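You operate a simulated robot arm through the tools that you are given. There is no shell and no other tool. Be economical: measure what you need, move in short steps, check, and stop when the job is done.

You run a simulated robot arm. Do the job below in one go: nothing can be reset, and whatever is moved stays where it is left.

JOB
Open the leaf drawer, put the yellow hinge leaf from the inside of the leaf drawer in the blue tray and shut the drawer again. Open the drawer under the ledge, put the cradle grease tin on the lane bench top away in the inside of the drawer under the ledge, then shut the ledge. Take the black ball finial on the lane bench top and put it away on the service bench top. Fetch the blue size tag and stand it on top of the cream job card. Fetch the green gearbox and set it on the counter spot by the press. Fetch the grey dauber and stand it on top of the white tool card. Take the black test weight and put it in the grey crate. Take the black cord clutch and leave it on the assembly bench top. Open the shelf rail. Do these in any order. Set down upright: blue size tag, green gearbox, grey dauber, black cord clutch.

It is judged by the outcome, as a careful person would: the job done as asked, and still so three seconds after it is handed in. It fails if anything else is knocked over, pushed out of place, dropped, spilled or broken.

ROBOT AND FRAMES
A 7-joint arm with a fingered hand on a trunk, on a base that drives. Base frame: it is fixed to the floor where the robot stands at the start and does not move with it; the origin is under the middle of the robot, x ahead of it, y to its left, z up; the surface under the hand at the start is at about z = 0.9. Units: m, degrees, N and s.
Its first joint turns from -166.0 to 166.0 degrees. Places, roughly: assembly bench top [-9.2, -7.4, 0.8]; black ball finial (6x6x15 cm) [-5.1, -1.6, 0.9]; black cord clutch (24x6x10 cm) [-9.6, -11.1, 0.8]; black test weight [-5, -11.25, 0.75]; blue size tag [-6, -3, 1]; blue tray (44x29x6 cm) [-1.8, 2.2, 0.3]; counter spot by the press (20x12 cm) [-2.72, -7.36, 0.84]; cradle grease tin [-4.75, -1.5, 0.75]; cream job card [-4.5, -1.25, 0.75]; drawer under the ledge [-3.2, -5.3, 0.7]; green gearbox [-5, -6.75, 1]; grey crate (40x22x11 cm) [-9.8, -10.5, 0.8]; grey dauber (4x4x8 cm) [-3.7, -8.8, 0.9]; inside of the drawer under the ledge [-3.2, -5.2, 0.6]; leaf drawer [1.1, 0, 0.6]; service bench top [-7, -12.9, 0.8]; shelf rail [-1.8, -6.1, 1]; tool card [-2.25, -6.75, 0.75]; yellow hinge leaf (12x5x2 cm) [1.2, -0.1, 0.6]. Payload 4 kg.
The TCP is the grasp point between the finger pads, 0.03 m short of the fingertips. In the tool frame z runs along the fingers and y along their closing line. Largest opening 0.104 m; the body of the gripper starts 0.035 m behind the TCP. The gripper is a hand of 4 fingers: y runs from the thumb to the fingers, the wrist lies at [-0.015, -0.113, -0.19] in the tool frame, and closing takes about 1.5 s.
Orientation is that of the tool frame in the base frame, as a unit quaternion [x, y, z, w]. With the fingers straight down and the wrist toward the robot, the tool's x, y and z point along [0, 1, 0], [1, 0, 0] and [0, 0, -1] of the base frame.

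CONTROLS
- The arm moves only by the tool play_rows. Its argument "increments" is a list that holds one entry, the list of rows, each a list of 7 numbers: the gripper command, from -1 (fully open) to 1 (shut), values between in proportion, then the shift along the tool's x, y, z in cm, then the turn, a rotation vector about the tool's x, y, z in degrees. In form: [[[gripper, tx, ty, tz, rx, ry, rz], ...]]. A call has 1 to 20 rows; each row shifts and turns the commanded pose from where the row before left it, along the tool's axes as they then stand. Each row takes 0.2 s and may step no farther than 0.05 m and 8.6 degrees from the row before; otherwise, or with a gripper value out of range, the whole call is refused. A pose out of reach is approached as far as the arm can. The call stops where the force on the tool passes 40 N (or 10 N more than at its start, if that is more) or the arm is blocked; 0.2 s more then pass. The fingers move at their own pace (about 0.153 m/s each) and stop on an object; they squeeze with about 22 N. The grip force told is the motor's: it shows also when the fingers shut on nothing. Time passes only in rows, and 0.2 s behind the last, so rows that do not move let the fingers close. The reply holds the time, the measured pose of the TCP, the force on the tool along the base axes, the opening and the grip force, in the units named above and with some noise, with the torque about the TCP (base axes, N m) and any sound that the robot's microphone picked up, and new pictures: "show" is both (left out), scene, wrist or none.
- Cameras (640 x 400 px; columns grow to the right, rows downward): "scene" is now at [0.3154, 0.1576, 1.2214]; the picture's right is [-0.50, -0.86, 0.00], its down [-0.56, 0.33, -0.76] and it looks along [0.66, -0.38, -0.65] (base axes); focal length 260 px, centre (320, 200). "wrist" rides on the gripper at [0.061, -0.092, -0.13] in the tool frame; the picture's right is [-0.81, 0.28, -0.52], its down [-0.53, -0.71, 0.46] and it looks along [-0.24, 0.64, 0.72] (tool axes); focal length 275 px, centre (320, 200). There is no depth. A picture from a camera that has moved, and an enlarged one, comes with that camera's place and axes in the base frame and with its lens.
- base_move(legs): drives the robot by 1 to 6 legs, each [ahead, left, turn to the left] in m, m and degrees, along the robot's own axes; the way and the turn of a leg run together, so that a leg with both is an arc; at most 1.5 m and 180 degrees a leg. The arm and the cameras ride along, it lands a little off, and it stops where it bumps. It gives what a move gives, and a new picture of the scene camera.
- grasp_type(shape): the hand has 4 fingers and takes this shape, open, in about a second: jaw (thumb against the fingers, like two jaws); tri (thumb and two fingers); tip (a fingertip pinch); poke (one finger out to press); point (the index stretched); flat (the hand flat); cup (the hand cupped); fist (a fist). The gripper value then closes the fingers along that shape, each until it touches; the sizes above hold for jaw. It gives what a move gives, with no picture.
- pan_tilt(pan, tilt): turns the head with the scene camera to pan (to the left, within 143 degrees either way) and tilt (down, from -29 to 69), counted from straight ahead of the robot. It gives what a move gives, and a new picture of the scene camera.
- zoom(camera, box): a new picture of the part [left, top, right, bottom] of that camera's present view, enlarged. It takes no simulated time.
- sign_off(): hands the job in; it is judged then, once.

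Go step by step. Nothing tells you exact positions but the pictures and the camera data: compare them with the known pose of the tool, close in by small moves and look again before you grip or let go. The budget is 535 turns and 360 pictures, counting those below and the enlarged ones. Unless the task says otherwise, let go and move clear before handing in.

The tools are called after "Request:" as a command line: name --argument value ..., lists and objects as JSON in quotes. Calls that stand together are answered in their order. play_rows: Moves the arm, as the interface text tells. Its arguments: {"type":"object","properties":{"increments":{"type":"array"},"show":{"type":"string","enum":["both","scene","wrist","none"]}},"required":["increments"]} The other tools are called the same way: grasp_type (shape) gives the hand a shape; base_move (legs) drives the base; pan_tilt (pan, tilt) turns the head that bears the scene camera; zoom (camera, box) takes an enlarged picture of a part of a camera's view; sign_off () hands the job in.

At the start:

```text
clock: 0.0
position: [0.7332, 0.0849, 1.0525]
tool_rot: [0.707, 0.707, 0.0, -0.001]
force: [0.0, -0.7, -0.2]
torque: [0.04, 0.04, 0.0]
width: 0.1035
finger_force: 0.1
shape: jaw
robot x, y, heading: [-0.0009, 0.0007, 0.0]
head pan, tilt: [-30.3, 40.4]
```

scene: 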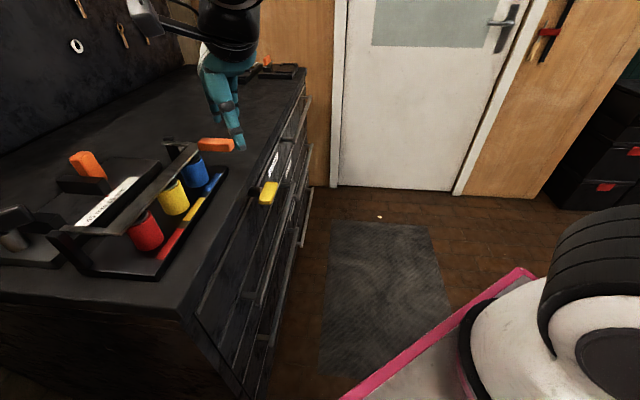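
wrist: 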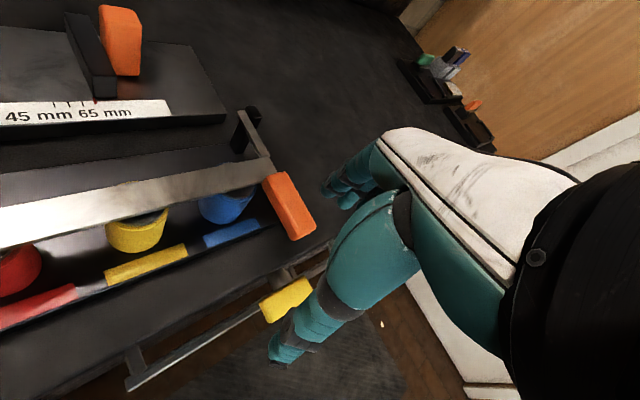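

I see a black bench ahead with drawers on its near side, and fixtures on top. I'll look straight ahead to find the leaf drawer first.

Request:
pan_tilt --pan 0 --tilt 45

```text
clock: 0.9
position: [0.7319, 0.0842, 1.0532]
tool_rot: [0.707, 0.707, 0.0, 0.001]
force: [0.3, 0.9, 0.4]
torque: [-0.02, 0.01, 0.01]
width: 0.1034
finger_force: 0.0
shape: jaw
robot x, y, heading: [-0.0023, -0.0003, -0.1]
head pan, tilt: [0.0, 45.0]
camera scene: at [0.3235, 0.2003, 1.2147], right [0.0, -1.0, 0.0], down [-0.71, 0.0, -0.71], along [0.71, 0.0, -0.71], focal length 260 px, centre (320, 200)
```

scene: 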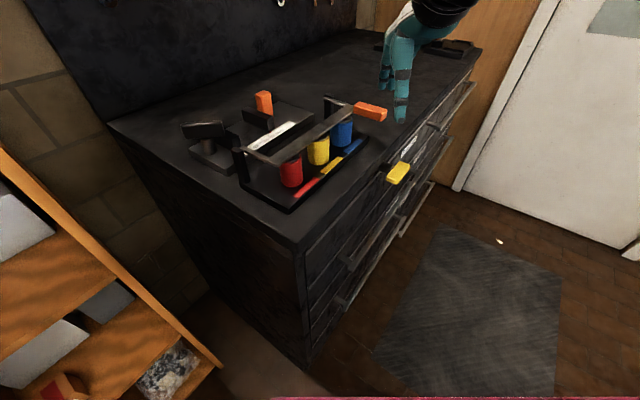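

Request:
zoom --camera "scene" --box '[300, 60, 500, 320]'

Request:
zoom --camera "scene" --box '[160, 60, 480, 240]'

```text
1.54 times, centred on (400, 190) of scene
camera zoom: at [0.3235, 0.2003, 1.2147], right [0.0, -1.0, 0.0], down [-0.71, 0.0, -0.71], along [0.71, 0.0, -0.71], focal length 400 px, centre (197, 215)
```

zoom: 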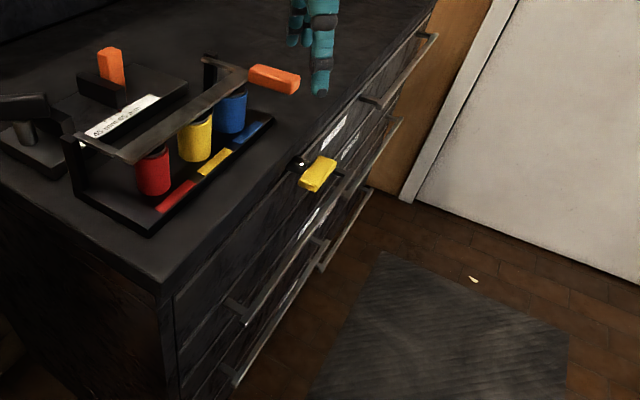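

```text
2.00 times, centred on (320, 150) of scene
camera zoom: at [0.3235, 0.2003, 1.2147], right [0.0, -1.0, 0.0], down [-0.71, 0.0, -0.71], along [0.71, 0.0, -0.71], focal length 519 px, centre (320, 300)
```

zoom: 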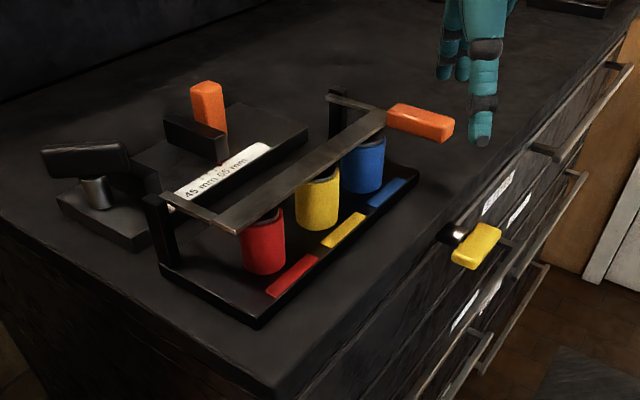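

Request:
pan_tilt --pan -90 --tilt 30

Request:
pan_tilt --pan -140 --tilt 20

Request:
pan_tilt --pan 130 --tilt 25

Request:
pan_tilt --pan 65 --tilt 30

```text
clock: 2.6
position: [0.7323, 0.0841, 1.0533]
tool_rot: [0.707, 0.707, 0.0, 0.0]
force: [0.1, 0.1, 0.0]
torque: [-0.02, 0.01, 0.03]
width: 0.1037
finger_force: 0.1
shape: jaw
robot x, y, heading: [0.0009, -0.0008, -0.2]
head pan, tilt: [-90.0, 30.0]
camera scene: at [0.2423, 0.1099, 1.2373], right [-1.0, 0.0, 0.0], down [0.0, 0.5, -0.87], along [0.0, -0.87, -0.5], focal length 260 px, centre (320, 200)
```

scene: 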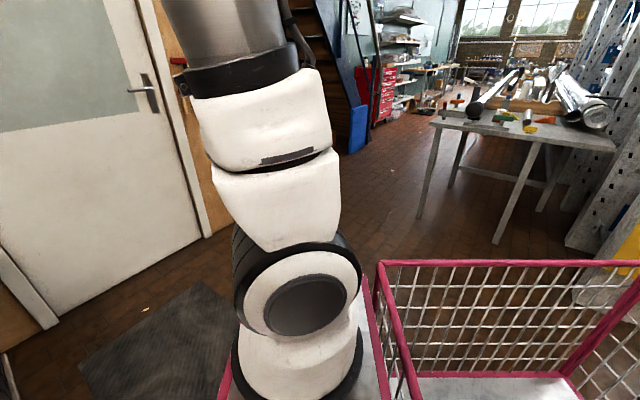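

```text
clock: 3.8
position: [0.7316, 0.0842, 1.0534]
tool_rot: [0.707, 0.707, 0.0, 0.0]
force: [-0.2, 1.2, -0.2]
torque: [0.0, 0.05, -0.01]
width: 0.1036
finger_force: 0.1
shape: jaw
robot x, y, heading: [0.0015, -0.0042, 0.4]
head pan, tilt: [-140.0, 20.0]
camera scene: at [0.1709, 0.1405, 1.2534], right [-0.64, 0.77, 0.0], down [0.26, 0.22, -0.94], along [-0.72, -0.6, -0.34], focal length 260 px, centre (320, 200)
```

scene: 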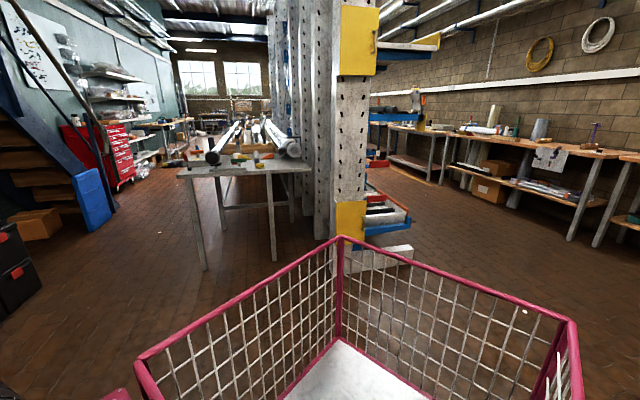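

```text
clock: 7.5
position: [0.7316, 0.0846, 1.0533]
tool_rot: [0.707, 0.707, 0.0, 0.0]
force: [0.9, -0.1, 0.1]
torque: [-0.01, -0.02, 0.01]
width: 0.1036
finger_force: 0.2
shape: jaw
robot x, y, heading: [-0.0008, -0.0001, 0.1]
head pan, tilt: [130.0, 25.0]
camera scene: at [0.183, 0.271, 1.2453], right [0.77, 0.64, 0.0], down [0.27, -0.32, -0.91], along [-0.58, 0.69, -0.42], focal length 260 px, centre (320, 200)
```

scene: 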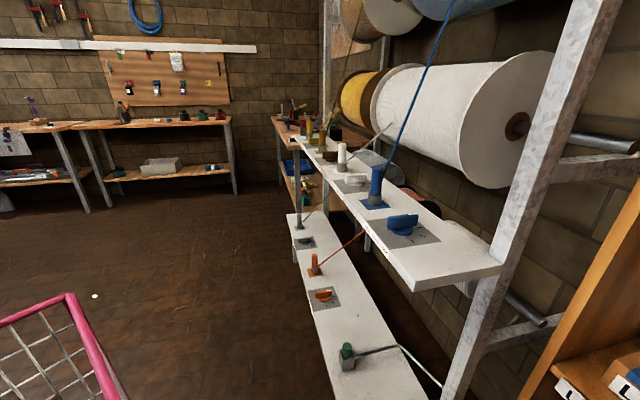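

```text
clock: 8.9
position: [0.7317, 0.0839, 1.0523]
tool_rot: [0.707, 0.707, -0.001, -0.001]
force: [-0.4, 0.5, -0.1]
torque: [-0.03, 0.05, 0.0]
width: 0.1037
finger_force: 0.0
shape: jaw
robot x, y, heading: [0.0015, -0.0023, -0.2]
head pan, tilt: [65.0, 30.0]
camera scene: at [0.2804, 0.2824, 1.2373], right [0.91, -0.42, 0.0], down [-0.21, -0.45, -0.87], along [0.37, 0.79, -0.5], focal length 260 px, centre (320, 200)
```

scene: 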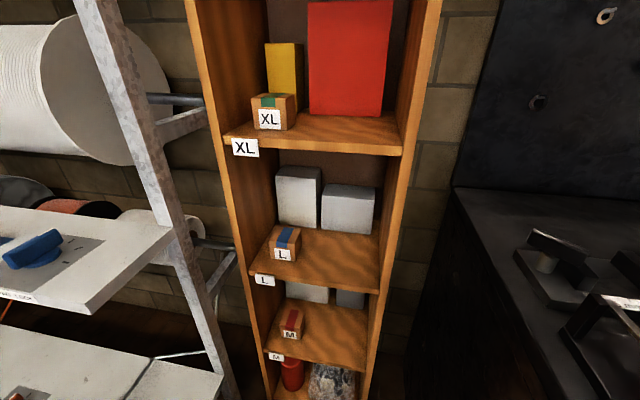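

Request:
base_move --legs '[[0, -0.75, 0], [0.4, 0, 0], [0, 0, 55]]'

Request:
pan_tilt --pan 0 --tilt 45

```text
clock: 17.6
position: [0.7407, -0.1039, 1.0541]
tool_rot: [0.291, 0.957, 0.0, 0.001]
force: [-0.2, -0.4, -0.3]
torque: [-0.02, -0.03, 0.02]
width: 0.1036
finger_force: 0.2
shape: jaw
robot x, y, heading: [0.4034, -0.7555, 56.2]
head pan, tilt: [65.0, 30.0]
camera scene: at [0.3253, -0.3692, 1.2373], right [0.86, 0.52, 0.0], down [0.26, -0.43, -0.87], along [-0.45, 0.74, -0.5], focal length 260 px, centre (320, 200)
```

scene: 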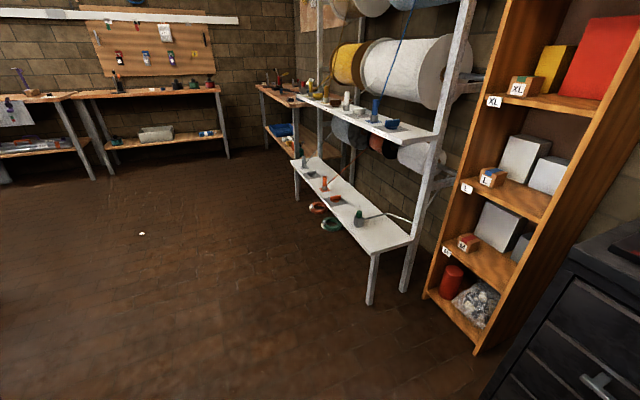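

```text
clock: 18.9
position: [0.7405, -0.1033, 1.0532]
tool_rot: [0.291, 0.957, 0.0, 0.0]
force: [0.2, -0.5, -0.5]
torque: [-0.02, -0.02, -0.01]
width: 0.1036
finger_force: 0.0
shape: jaw
robot x, y, heading: [0.4015, -0.757, 56.2]
head pan, tilt: [0.0, 45.0]
camera scene: at [0.4173, -0.379, 1.2147], right [0.83, -0.56, 0.0], down [-0.39, -0.59, -0.71], along [0.39, 0.59, -0.71], focal length 260 px, centre (320, 200)
```

scene: 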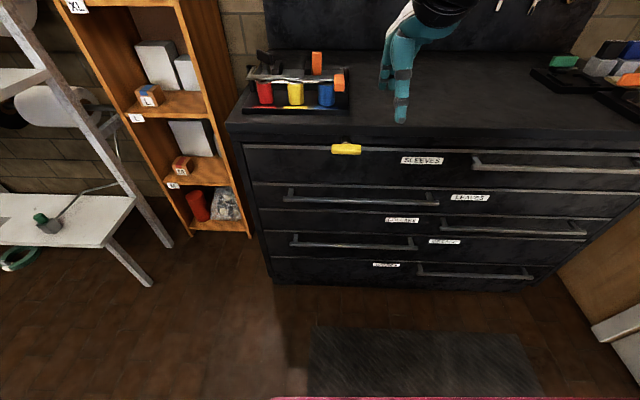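

Request:
zoom --camera "scene" --box '[240, 130, 640, 300]'

Request:
zoom --camera "scene" --box '[320, 130, 540, 270]'

```text
1.60 times, centred on (440, 215) of scene
camera zoom: at [0.4173, -0.379, 1.2147], right [0.83, -0.56, 0.0], down [-0.39, -0.59, -0.71], along [0.39, 0.59, -0.71], focal length 415 px, centre (128, 176)
```

zoom: 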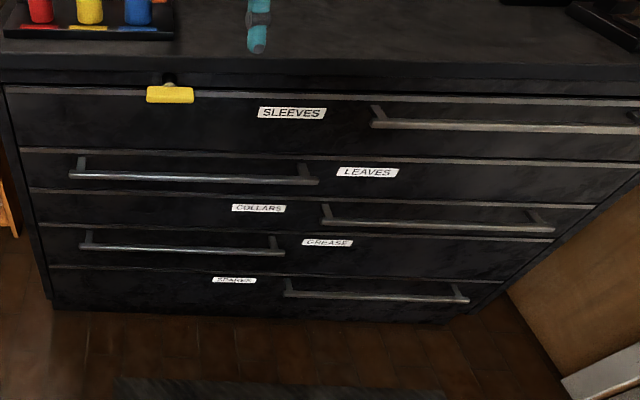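

```text
2.86 times, centred on (430, 200) of scene
camera zoom: at [0.4173, -0.379, 1.2147], right [0.83, -0.56, 0.0], down [-0.39, -0.59, -0.71], along [0.39, 0.59, -0.71], focal length 742 px, centre (6, 200)
```

zoom: 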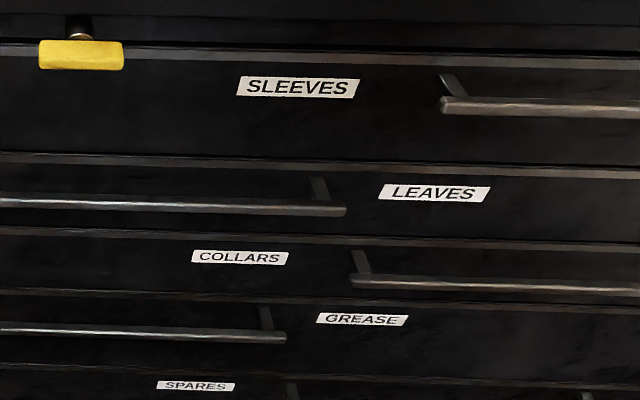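

The LEAVES drawer is second from the top, with its bar handle on the left half. I'll square up to the front of the cabinet (about 7° right) and back off slightly.

Request:
base_move --legs '[[-0.08, 0, -7]]'

Request:
pan_tilt --pan 0 --tilt 35

```text
clock: 20.0
position: [0.7731, -0.2149, 1.0523]
tool_rot: [0.352, 0.936, 0.0, 0.0]
force: [-0.7, -0.6, -0.1]
torque: [-0.02, 0.01, 0.01]
width: 0.1038
finger_force: 0.0
shape: jaw
robot x, y, heading: [0.357, -0.8223, 48.9]
head pan, tilt: [0.0, 45.0]
camera scene: at [0.4174, -0.4468, 1.2147], right [0.75, -0.66, 0.0], down [-0.47, -0.53, -0.71], along [0.47, 0.53, -0.71], focal length 260 px, centre (320, 200)
```

scene: 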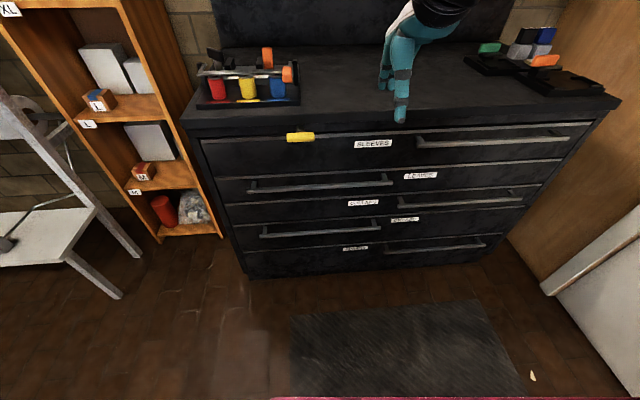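

```text
clock: 20.7
position: [0.7728, -0.2147, 1.0523]
tool_rot: [0.351, 0.936, 0.0, 0.0]
force: [0.2, -0.2, -0.7]
torque: [0.0, -0.01, 0.01]
width: 0.1036
finger_force: 0.1
shape: jaw
robot x, y, heading: [0.3542, -0.824, 48.7]
head pan, tilt: [0.0, 35.0]
camera scene: at [0.4218, -0.4417, 1.2295], right [0.75, -0.66, 0.0], down [-0.38, -0.43, -0.82], along [0.54, 0.62, -0.57], focal length 260 px, centre (320, 200)
```

scene: 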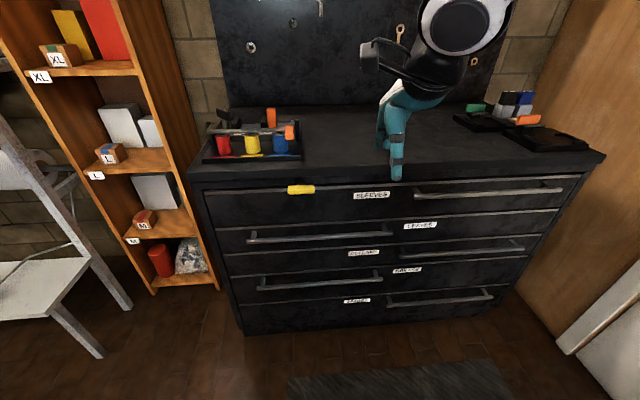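

The cabinet's inward normal is at about heading 54.5°, so I'll turn left 5.5°. Then I'll lower the hand in front of the LEAVES handle and pitch the fingers forward.

Request:
base_move --legs '[[0, 0, 5.7]]'

Request:
play_rows --increments '[[[-1, 2, -2, 4, -8, 0, 0], [-1, 2, -2, 4, -8, 0, 0], [-1, 2, -2, 4, -8, 0, 0], [-1, 2, 0, 4, -8, 0, 0], [-1, 2, 0, 4, -8, 0, 0], [-1, 1, 0, 0, -8, 0, 0], [-1, 0, 0, 0, -8, 0, 0], [-1, 0, 0, 0, -8, 0, 0], [-1, 0, 0, 0, -8, 0, 0], [-1, 0, 0, 0, -8, 0, 0]]]'

```text
clock: 21.6
position: [0.7066, -0.1744, 1.0521]
tool_rot: [0.302, 0.953, 0.0, 0.0]
force: [0.1, -0.4, 1.2]
torque: [-0.03, 0.0, 0.02]
width: 0.1037
finger_force: 0.0
shape: jaw
robot x, y, heading: [0.3549, -0.8218, 54.6]
head pan, tilt: [0.0, 35.0]
camera scene: at [0.3824, -0.4369, 1.2295], right [0.82, -0.58, 0.0], down [-0.33, -0.47, -0.82], along [0.47, 0.67, -0.57], focal length 260 px, centre (320, 200)
```

scene: 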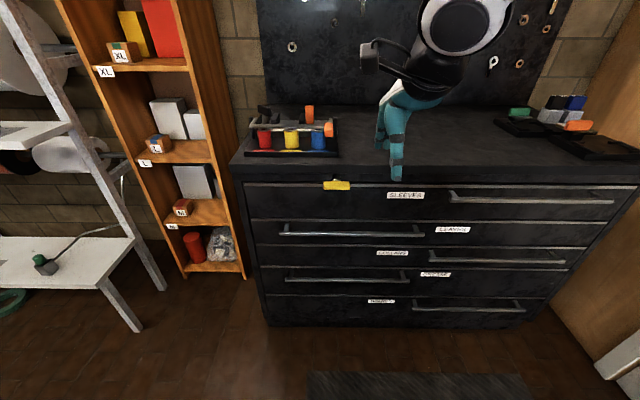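

```text
clock: 23.8
position: [0.6074, -0.0142, 0.8966]
tool_rot: [0.233, 0.731, 0.61, 0.198]
force: [0.4, -0.3, 0.0]
torque: [0.01, -0.02, 0.02]
width: 0.1036
finger_force: 0.0
shape: jaw
out of reach, approached as far as the arm can: row 8, 9, 10
robot x, y, heading: [0.3518, -0.8219, 54.8]
head pan, tilt: [0.0, 35.0]
camera scene: at [0.3827, -0.4369, 1.2295], right [0.82, -0.58, 0.0], down [-0.33, -0.47, -0.82], along [0.47, 0.67, -0.57], focal length 260 px, centre (320, 200)
camera wrist: at [0.475, -0.0952, 0.8303], right [0.39, -0.84, 0.37], down [0.62, -0.05, -0.78], along [0.68, 0.54, 0.51], focal length 275 px, centre (320, 200)
```

scene: 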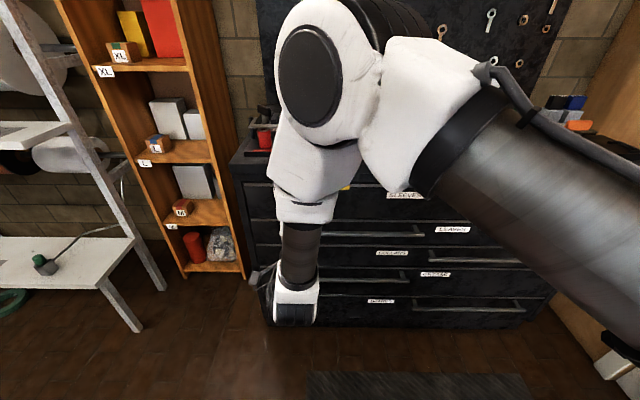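
wrist: 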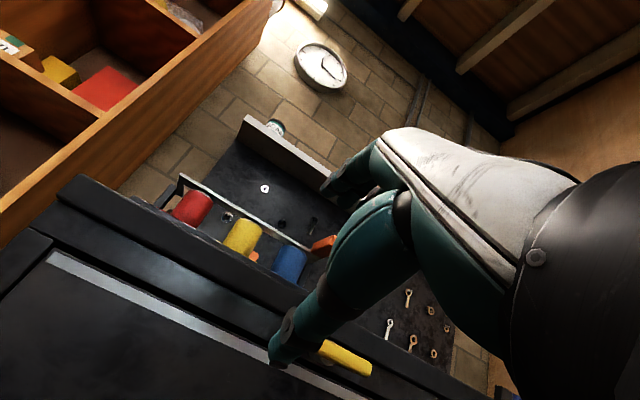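

Request:
play_rows --increments '[[[-1, -4, -4, 0, 0, 0, 0], [-1, -4, -4, 0, 0, 0, 0], [-1, -4, -4, 0, 0, 0, 0], [-1, -4, -4, 0, 0, 0, 0], [-1, 0, -4, 0, 0, 0, 0], [-1, 0, 0, 0, 0, 0, 0]]]'

```text
refused: row 1 steps farther than a row can; nothing moved
```

Request:
play_rows --increments '[[[-1, -3, -3, 0, 0, 0, 0], [-1, -3, -3, 0, 0, 0, 0], [-1, -3, -3, 0, 0, 0, 0], [-1, -3, -3, 0, 0, 0, 0], [-1, -3, -3, 0, 0, 0, 0], [-1, 0, -4, 0, 0, 0, 0], [-1, 0, 0, 0, 0, 0, 0]]]'

```text
clock: 25.1
position: [0.7003, 0.0153, 0.789]
tool_rot: [0.227, 0.73, 0.616, 0.191]
force: [-18.8, -16.7, 8.3]
torque: [1.35, -1.66, -0.25]
width: 0.1037
finger_force: 0.1
shape: jaw
out of reach, approached as far as the arm can: row 1, 2, 3, 4, 5, 6
robot x, y, heading: [0.3529, -0.8211, 54.9]
head pan, tilt: [0.0, 35.0]
stopped in row 6: the force on the tool passed its limit at 44 N (the readings are from after the stop); the commanded pose is now the measured one
camera scene: at [0.3808, -0.438, 1.2298], right [0.82, -0.58, 0.0], down [-0.33, -0.47, -0.82], along [0.47, 0.67, -0.57], focal length 260 px, centre (320, 200)
camera wrist: at [0.5692, -0.067, 0.7204], right [0.4, -0.84, 0.36], down [0.62, -0.03, -0.78], along [0.67, 0.54, 0.51], focal length 275 px, centre (320, 200)
```

scene: 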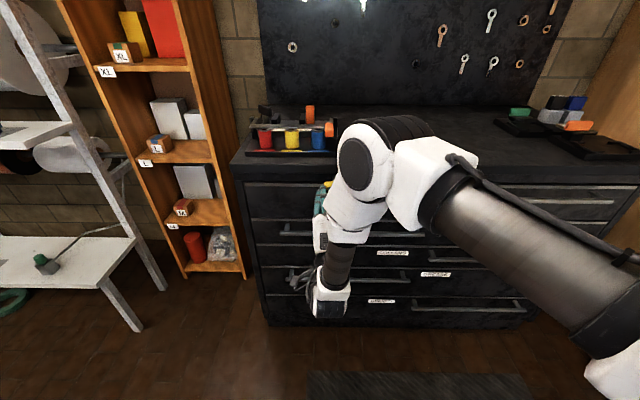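
wrist: 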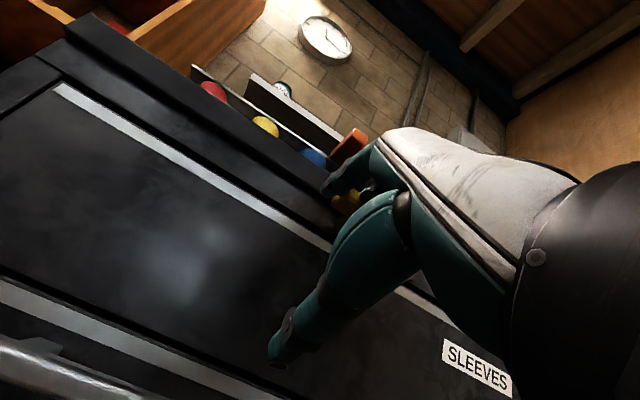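

The fingers touched the front near the yellow catch. I'll back off straight out and look at how the arm sits on the base.

Request:
play_rows --increments '[[[-1, 0, 0, -4, 0, 0, 0], [-1, 0, 0, -4, 0, 0, 0], [-1, 0, 0, 0, 0, 0, 0]]]'

Request:
pan_tilt --pan -70 --tilt 60

```text
clock: 25.9
position: [0.6616, 0.0149, 0.8094]
tool_rot: [0.23, 0.732, 0.611, 0.194]
force: [-0.6, 0.0, 0.2]
torque: [-0.02, -0.05, -0.02]
width: 0.1038
finger_force: 0.1
shape: jaw
out of reach, approached as far as the arm can: row 1, 2
robot x, y, heading: [0.3565, -0.8232, 55.1]
head pan, tilt: [0.0, 35.0]
camera scene: at [0.3819, -0.437, 1.2295], right [0.82, -0.58, 0.0], down [-0.33, -0.47, -0.82], along [0.47, 0.67, -0.57], focal length 260 px, centre (320, 200)
camera wrist: at [0.5286, -0.0671, 0.742], right [0.4, -0.84, 0.37], down [0.62, -0.04, -0.78], along [0.67, 0.54, 0.51], focal length 275 px, centre (320, 200)
```

scene: 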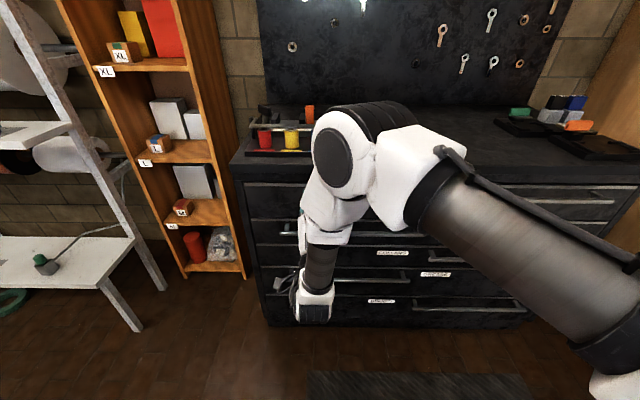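
wrist: 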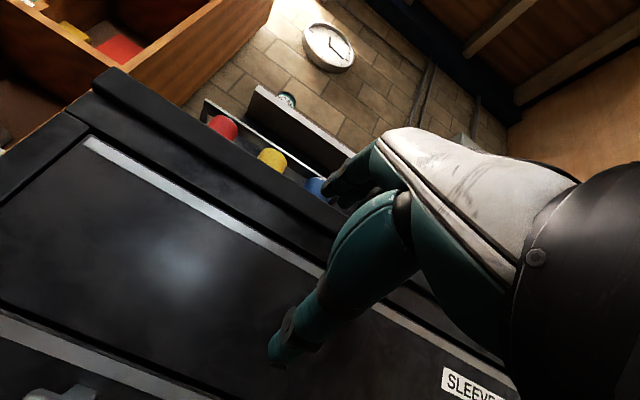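

```text
clock: 27.3
position: [0.661, 0.0141, 0.8084]
tool_rot: [0.23, 0.732, 0.611, 0.194]
force: [0.1, 0.0, 0.0]
torque: [-0.01, 0.0, 0.02]
width: 0.104
finger_force: 0.0
shape: jaw
robot x, y, heading: [0.3522, -0.8238, 54.6]
head pan, tilt: [-70.0, 60.0]
camera scene: at [0.3953, -0.5266, 1.1953], right [-0.26, -0.97, 0.0], down [-0.84, 0.23, -0.5], along [0.48, -0.13, -0.87], focal length 260 px, centre (320, 200)
```

scene: 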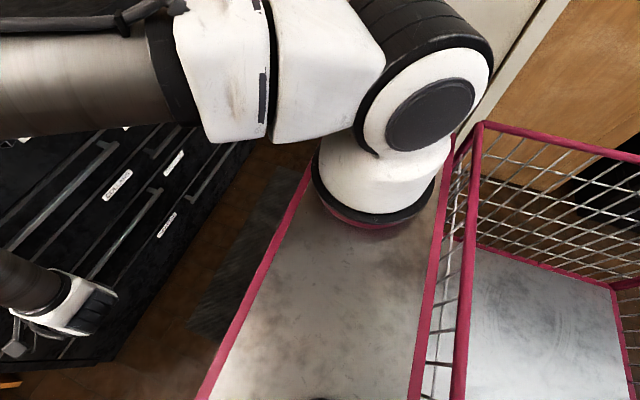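

The arm stands on the right of the platform, so the handle was at the limit of its reach. I'll move the hand right, then drive left so the handle sits in front of the arm.

Request:
play_rows --increments '[[[-1, -4.5, 0, 0, 0, 0, 0], [-1, -4.5, 0, 0, 0, 0, 0], [-1, -4.5, 0, 0, 0, 0, 0], [-1, -4.5, 0, 0, 0, 0, 0], [-1, -4.5, 0, 0, 0, 0, 0], [-1, -4.5, 0, 0, 0, 0, 0], [-1, -4.5, 0, 0, 0, 0, 0]]]' --show "none"

Request:
base_move --legs '[[0, 0.32, 0]]'

Request:
pan_tilt --pan -5 --tilt 45

```text
clock: 28.9
position: [0.8257, -0.0208, 0.8413]
tool_rot: [0.241, 0.728, 0.606, 0.211]
force: [-2.9, -2.7, -0.8]
torque: [0.08, -0.14, 0.02]
width: 0.1025
finger_force: 0.0
shape: jaw
out of reach, approached as far as the arm can: row 1, 2, 3, 4, 5, 6, 7
robot x, y, heading: [0.3483, -0.8206, 54.7]
head pan, tilt: [-70.0, 60.0]
```

```text
clock: 31.0
position: [0.5616, 0.1661, 0.8412]
tool_rot: [0.241, 0.728, 0.606, 0.21]
force: [0.2, -0.4, 0.3]
torque: [0.0, 0.01, 0.05]
width: 0.1039
finger_force: 0.0
shape: jaw
robot x, y, heading: [0.088, -0.63, 54.6]
head pan, tilt: [-70.0, 60.0]
camera scene: at [0.1302, -0.3385, 1.1952], right [-0.26, -0.96, 0.0], down [-0.84, 0.23, -0.5], along [0.48, -0.13, -0.87], focal length 260 px, centre (320, 200)
```

scene: 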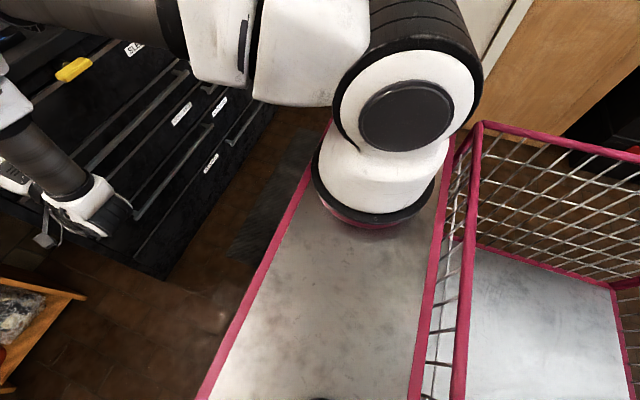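

```text
clock: 32.4
position: [0.5611, 0.1667, 0.8408]
tool_rot: [0.243, 0.728, 0.605, 0.212]
force: [1.2, -0.5, 0.5]
torque: [0.03, 0.01, 0.03]
width: 0.1038
finger_force: 0.0
shape: jaw
robot x, y, heading: [0.0896, -0.6349, 54.6]
head pan, tilt: [-5.0, 45.0]
camera scene: at [0.1186, -0.259, 1.2147], right [0.76, -0.65, 0.0], down [-0.46, -0.54, -0.71], along [0.46, 0.54, -0.71], focal length 260 px, centre (320, 200)
```

scene: 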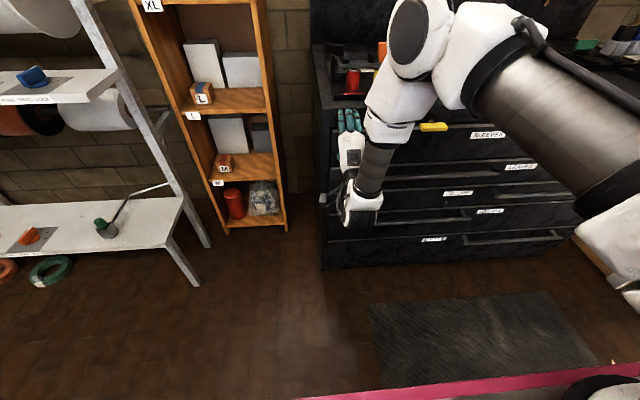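

Request:
play_rows --increments '[[[-1, 0, 0, -4, 0, 0, 0], [-1, -2, 0, -4, 0, 0, 0], [-1, -4.5, 0, 0, 0, 0, 0], [-1, -4.5, 0, 0, 0, 0, 0], [-1, -4.5, 0, 0, 0, 0, 0], [-1, -4.5, 0, 0, 0, 0, 0], [-1, -4.5, 0, 0, 0, 0, 0], [-1, -4, 0, 0, 0, 0, 0], [-1, 0, 0, 0, 0, 0, 0]]]'

```text
clock: 34.4
position: [0.5833, 0.1262, 0.918]
tool_rot: [0.254, 0.725, 0.599, 0.226]
force: [0.8, 0.6, -0.1]
torque: [0.02, 0.0, -0.05]
width: 0.1038
finger_force: 0.1
shape: jaw
out of reach, approached as far as the arm can: row 1, 2, 3, 4, 5, 6, 7, 8
robot x, y, heading: [0.088, -0.6338, 54.5]
head pan, tilt: [-5.0, 45.0]
camera scene: at [0.1185, -0.2589, 1.2147], right [0.76, -0.65, 0.0], down [-0.46, -0.54, -0.71], along [0.46, 0.54, -0.71], focal length 260 px, centre (320, 200)
camera wrist: at [0.446, 0.0555, 0.8495], right [0.32, -0.86, 0.38], down [0.63, -0.11, -0.77], along [0.71, 0.49, 0.51], focal length 275 px, centre (320, 200)
```

scene: 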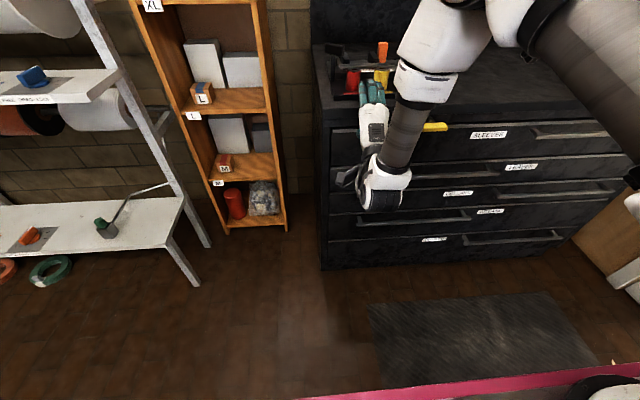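
wrist: 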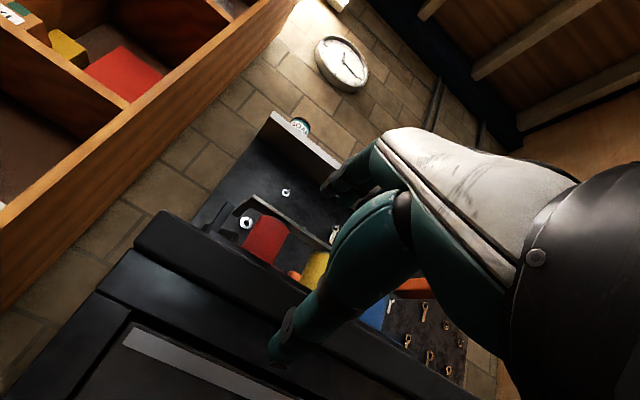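

The arm is at a joint limit in this pose, not a distance limit. I'll undo much of the pitch, then go to the handle with the fingers slanting about 40° forward.

Request:
play_rows --increments '[[[-1, 0, 0, -3, 8, 0, 0], [-1, 0, 0, -3, 8, 0, 0], [-1, 0, 0, 0, 8, 0, 0], [-1, 0, 0, 0, 8, 0, 0], [-1, 0, 0, 0, 8, 0, 0], [-1, -4.5, 0, 0, 0, 0, 0], [-1, -4.5, 0, 0, 0, 0, 0], [-1, -4.5, 0, 0, 0, 0, 0]]]'

```text
clock: 36.2
position: [0.591, 0.0487, 0.9296]
tool_rot: [0.298, 0.892, 0.32, 0.115]
force: [0.0, 1.1, -1.3]
torque: [-0.01, -0.01, 0.02]
width: 0.104
finger_force: 0.0
shape: jaw
out of reach, approached as far as the arm can: row 7, 8
robot x, y, heading: [0.0872, -0.634, 54.8]
head pan, tilt: [-5.0, 45.0]
camera scene: at [0.1186, -0.259, 1.2147], right [0.76, -0.65, 0.0], down [-0.46, -0.54, -0.71], along [0.46, 0.54, -0.71], focal length 260 px, centre (320, 200)
camera wrist: at [0.4496, -0.0345, 0.9709], right [0.56, -0.58, 0.58], down [0.28, -0.53, -0.8], along [0.78, 0.61, -0.14], focal length 275 px, centre (320, 200)
```

scene: 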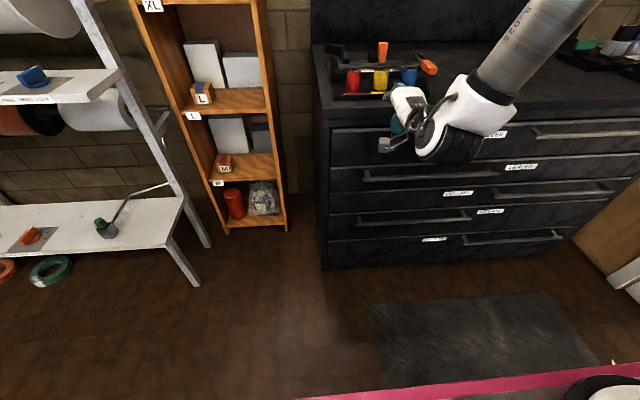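
wrist: 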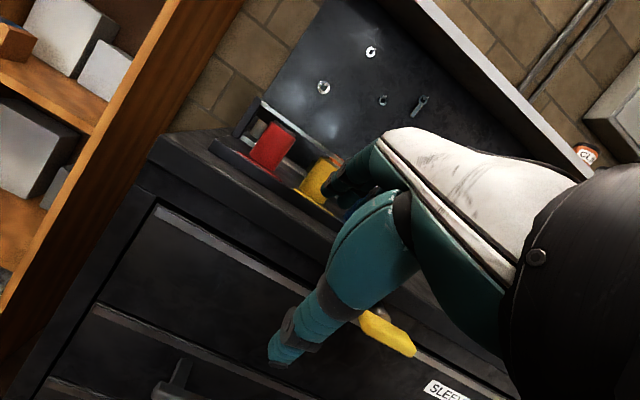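

Request:
play_rows --increments '[[[-1, 0, -2.56, 3.08, 0, 0, 0], [-1, 0, -2.56, 3.08, 0, 0, 0], [-1, 0, -2.56, 3.08, 0, 0, 0], [-1, 0, -2.56, 3.08, 0, 0, 0], [-1, -4, 0, 0, 0, 0, 0], [-1, -4, 0, 0, 0, 0, 0], [-1, 0, 0, 0, 0, 0, 0]]]'

```text
clock: 37.8
position: [0.5784, 0.0458, 0.7861]
tool_rot: [0.31, 0.888, 0.315, 0.126]
force: [-0.6, 0.0, 0.4]
torque: [-0.02, 0.0, 0.0]
width: 0.1036
finger_force: 0.0
shape: jaw
out of reach, approached as far as the arm can: row 1, 2, 3, 4, 5, 6
robot x, y, heading: [0.0885, -0.6328, 54.8]
head pan, tilt: [-5.0, 45.0]
camera scene: at [0.1185, -0.2589, 1.2147], right [0.76, -0.65, 0.0], down [-0.46, -0.54, -0.71], along [0.46, 0.54, -0.71], focal length 260 px, centre (320, 200)
camera wrist: at [0.4334, -0.0322, 0.8261], right [0.54, -0.59, 0.6], down [0.27, -0.55, -0.79], along [0.8, 0.59, -0.14], focal length 275 px, centre (320, 200)
```

scene: 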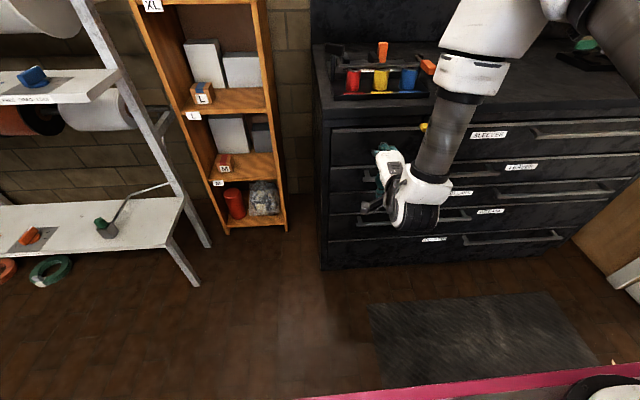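
wrist: 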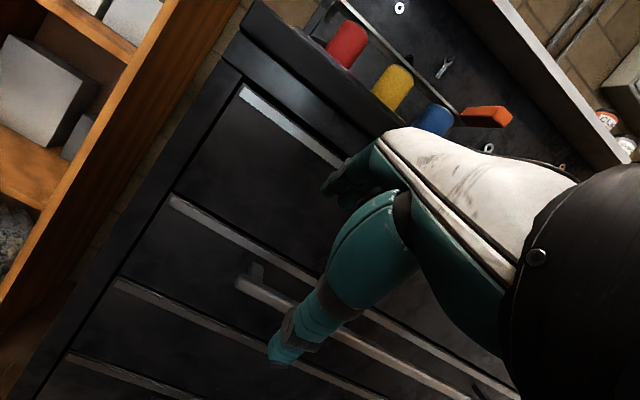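

Request:
play_rows --increments '[[[-1, 0, 0, 0, 0, -5.1, 6.15], [-1, 0, 0, 0, 0, -5.1, 6.15], [-1, 0, 0, 0, 0, -5.1, 6.15], [-1, 0, 0, 0, 0, 0, 0]]]' --show "none"

Request:
play_rows --increments '[[[-1, -4, 0, 0, 0, 0, 0], [-1, -4, 0, 0, 0, 0, 0], [-1, 0, 0, 0, 0, 0, 0]]]' --show "scene"

```text
clock: 38.8
position: [0.5792, 0.0454, 0.7884]
tool_rot: [0.478, 0.808, 0.292, 0.18]
force: [0.4, 0.3, 0.0]
torque: [0.0, 0.0, 0.01]
width: 0.1038
finger_force: 0.1
shape: jaw
robot x, y, heading: [0.0898, -0.6329, 54.6]
head pan, tilt: [-5.0, 45.0]
```

```text
clock: 39.6
position: [0.6176, -0.0247, 0.7898]
tool_rot: [0.478, 0.809, 0.292, 0.18]
force: [0.7, -1.0, 0.2]
torque: [-0.03, 0.04, 0.02]
width: 0.1037
finger_force: 0.0
shape: jaw
robot x, y, heading: [0.0881, -0.6373, 54.7]
head pan, tilt: [-5.0, 45.0]
camera scene: at [0.1185, -0.2589, 1.2147], right [0.76, -0.65, 0.0], down [-0.46, -0.54, -0.71], along [0.46, 0.54, -0.71], focal length 260 px, centre (320, 200)
```

scene: 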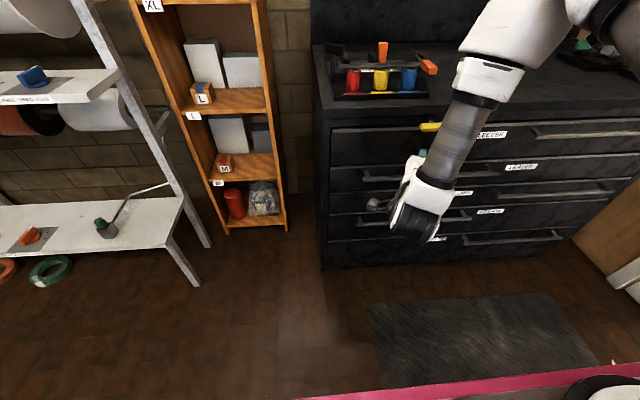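

Turning the hand right relative to the arm frees it, so the robot should stand turned further left than the cabinet normal. I'll shift right, back a little, and turn left 25°.

Request:
base_move --legs '[[-0.1, 0, 0], [0, -0.49, 0], [0.06, 0, 25]]'

Request:
pan_tilt --pan -25 --tilt 45

```text
clock: 44.5
position: [0.6995, -0.1797, 0.7892]
tool_rot: [0.3, 0.89, 0.322, 0.116]
force: [-0.6, -0.4, -0.3]
torque: [-0.02, -0.01, 0.01]
width: 0.1039
finger_force: 0.1
shape: jaw
robot x, y, heading: [0.459, -0.9503, 78.7]
head pan, tilt: [-5.0, 45.0]
camera scene: at [0.3393, -0.5977, 1.2147], right [0.96, -0.28, 0.0], down [-0.2, -0.68, -0.71], along [0.2, 0.68, -0.71], focal length 260 px, centre (320, 200)
```

scene: 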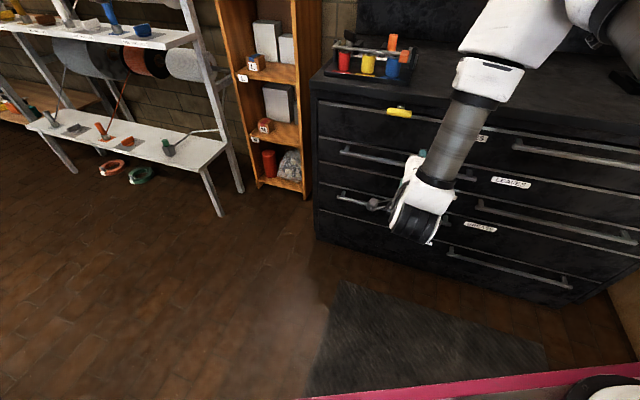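

```text
clock: 45.4
position: [0.6992, -0.1804, 0.7882]
tool_rot: [0.3, 0.89, 0.323, 0.116]
force: [0.7, 0.6, -0.6]
torque: [-0.02, 0.03, 0.0]
width: 0.104
finger_force: 0.0
shape: jaw
robot x, y, heading: [0.4645, -0.9546, 78.4]
head pan, tilt: [-25.0, 45.0]
camera scene: at [0.3646, -0.6102, 1.2147], right [0.81, -0.59, 0.0], down [-0.42, -0.57, -0.71], along [0.42, 0.57, -0.71], focal length 260 px, centre (320, 200)
```

scene: 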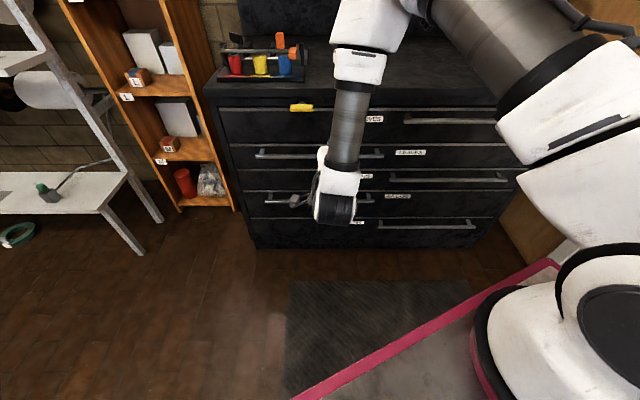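

Request:
play_rows --increments '[[[-0.2, 0.5, 2.4, 2.7, 0, 0, 0], [-0.2, 0.3, 2.4, 2.7, 0, 0, 0], [-0.2, 0.3, 2.4, 2.7, 0, 0, 0], [-0.2, 0, 2.3, 2.8, 0, 0, 0], [-0.2, 0, 0, 0, 0, 0, 0]]]'

```text
clock: 46.5
position: [0.7805, -0.0601, 0.7667]
tool_rot: [0.299, 0.89, 0.324, 0.116]
force: [-0.4, -0.2, 0.3]
torque: [-0.01, 0.02, 0.03]
width: 0.0628
finger_force: 0.3
shape: jaw
robot x, y, heading: [0.4625, -0.949, 78.7]
head pan, tilt: [-25.0, 45.0]
camera scene: at [0.3647, -0.6102, 1.2147], right [0.8, -0.59, 0.0], down [-0.42, -0.57, -0.71], along [0.42, 0.57, -0.71], focal length 260 px, centre (320, 200)
camera wrist: at [0.6381, -0.1426, 0.8056], right [0.56, -0.59, 0.58], down [0.28, -0.53, -0.8], along [0.78, 0.61, -0.14], focal length 275 px, centre (320, 200)
```

scene: 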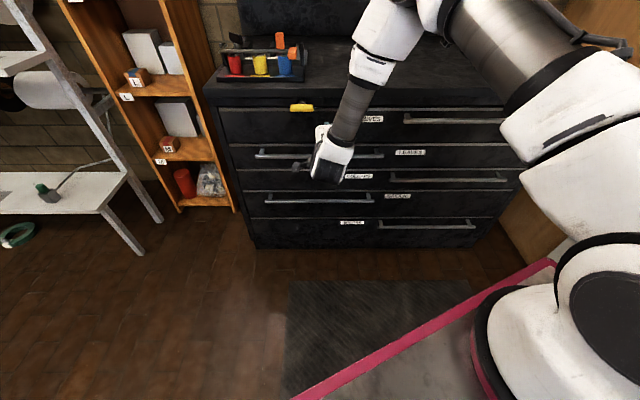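
wrist: 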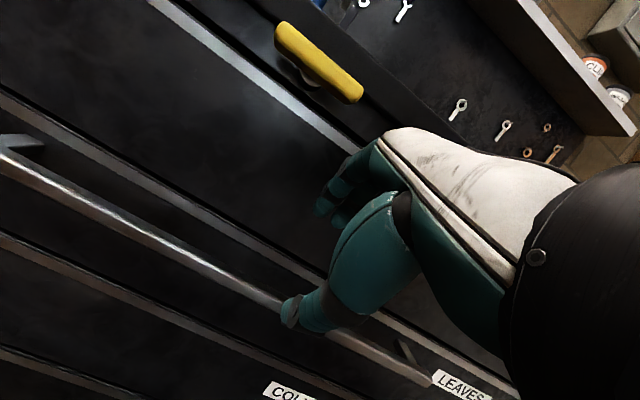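

Request:
play_rows --increments '[[[-0.2, 0, -0.5, 2.5, 0, 0, 0], [-0.2, 0, 0, 2.5, 0, 0, 0], [-0.2, 0, 0, 2, 0, 0, 0], [-0.2, 0, 0, 1.5, 0, 0, 0], [-0.2, 0, 0, 0, 0, 0, 0]]]' --show "wrist"

```text
clock: 47.8
position: [0.8114, -0.0194, 0.6976]
tool_rot: [0.299, 0.891, 0.323, 0.116]
force: [-0.5, 0.1, 0.9]
torque: [-0.04, -0.04, 0.0]
width: 0.0628
finger_force: 0.1
shape: jaw
robot x, y, heading: [0.4659, -0.9515, 78.6]
head pan, tilt: [-25.0, 45.0]
camera wrist: at [0.6685, -0.1019, 0.7376], right [0.56, -0.59, 0.58], down [0.28, -0.53, -0.8], along [0.78, 0.61, -0.14], focal length 275 px, centre (320, 200)
```

wrist: 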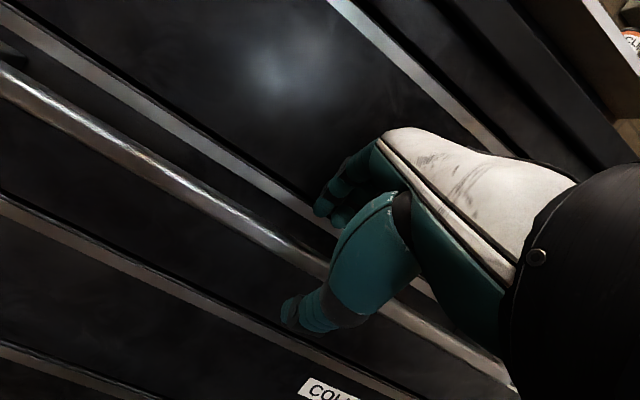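

Request:
play_rows --increments '[[[1, 0, 0, 0, 0, 0, 0], [1, 0, 0, 0, 0, 0, 0], [1, 0, 0, 0, 0, 0, 0], [1, 0, 0, 0, 0, 0, 0], [1, 0, 0, 0, 0, 0, 0], [1, 0, 0, 0, 0, 0, 0], [1, 0, 0, 0, 0, 0, 0], [1, 0, 0, 0, 0, 0, 0]]]' --show "wrist"

```text
clock: 49.5
position: [0.8109, -0.0191, 0.6985]
tool_rot: [0.3, 0.89, 0.323, 0.116]
force: [-1.2, -3.4, 4.0]
torque: [0.01, 0.01, 0.11]
width: 0.0117
finger_force: 22.3
shape: jaw
robot x, y, heading: [0.464, -0.9535, 78.4]
head pan, tilt: [-25.0, 45.0]
camera wrist: at [0.6684, -0.1021, 0.7381], right [0.56, -0.59, 0.58], down [0.28, -0.53, -0.8], along [0.78, 0.61, -0.14], focal length 275 px, centre (320, 200)
```

wrist: 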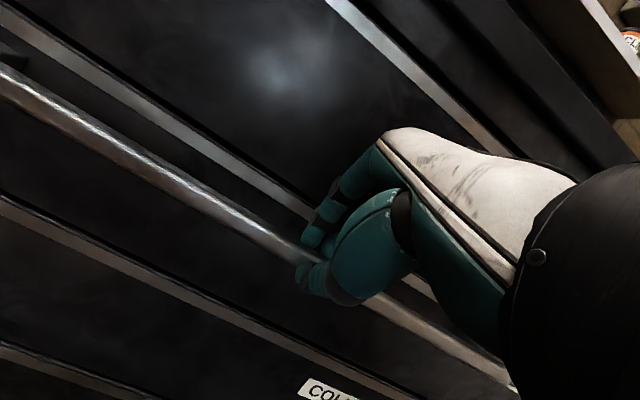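

Gripped the bar. Now pull straight out along the cabinet normal.

Request:
play_rows --increments '[[[1, -0.1, -2.3, -1.93, 0, 0, 0], [1, -0.1, -2.3, -1.93, 0, 0, 0], [1, -0.1, -2.3, -1.93, 0, 0, 0], [1, -0.1, -2.3, -1.93, 0, 0, 0]]]' --show "scene"

```text
clock: 50.5
position: [0.7387, -0.1193, 0.6989]
tool_rot: [0.299, 0.89, 0.323, 0.116]
force: [-5.3, 3.7, 2.7]
torque: [0.02, 0.04, 0.17]
width: 0.0098
finger_force: 21.7
shape: jaw
robot x, y, heading: [0.4632, -0.9522, 78.5]
head pan, tilt: [-25.0, 45.0]
camera scene: at [0.3645, -0.6102, 1.2147], right [0.8, -0.59, 0.0], down [-0.42, -0.57, -0.71], along [0.42, 0.57, -0.71], focal length 260 px, centre (320, 200)
```

scene: 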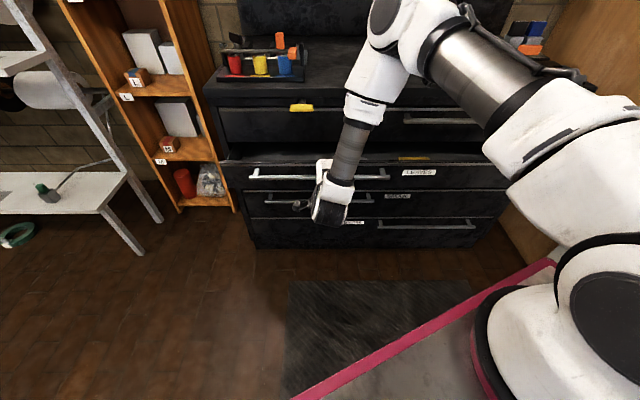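

Request:
play_rows --increments '[[[1, -0.1, -2.3, -1.93, 0, 0, 0], [1, -0.1, -2.3, -1.93, 0, 0, 0], [1, -0.1, -2.3, -1.93, 0, 0, 0], [1, -0.1, -2.3, -1.93, 0, 0, 0], [1, -0.1, -2.3, -1.93, 0, 0, 0], [1, -0.1, -2.3, -1.93, 0, 0, 0], [1, -0.1, -2.3, -1.93, 0, 0, 0], [1, -0.1, -2.3, -1.93, 0, 0, 0]]]' --show "scene"

```text
clock: 52.4
position: [0.6261, -0.2383, 0.7018]
tool_rot: [0.299, 0.891, 0.321, 0.116]
force: [0.8, 0.2, 0.4]
torque: [-0.04, 0.0, 0.01]
width: 0.0095
finger_force: 21.8
shape: jaw
out of reach, approached as far as the arm can: row 6, 7, 8
robot x, y, heading: [0.4628, -0.9491, 78.5]
head pan, tilt: [-25.0, 45.0]
camera scene: at [0.3647, -0.6102, 1.2147], right [0.8, -0.59, 0.0], down [-0.42, -0.57, -0.71], along [0.42, 0.57, -0.71], focal length 260 px, centre (320, 200)
```

scene: 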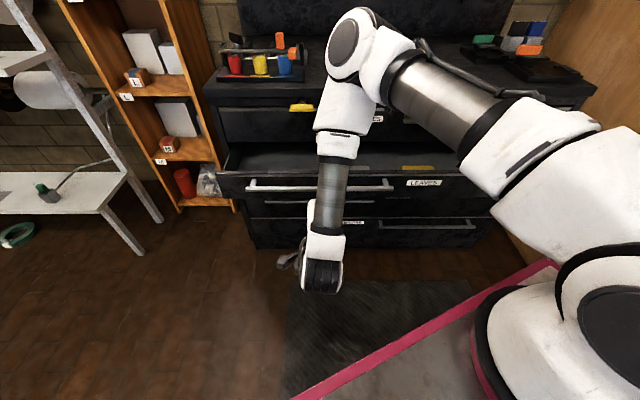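

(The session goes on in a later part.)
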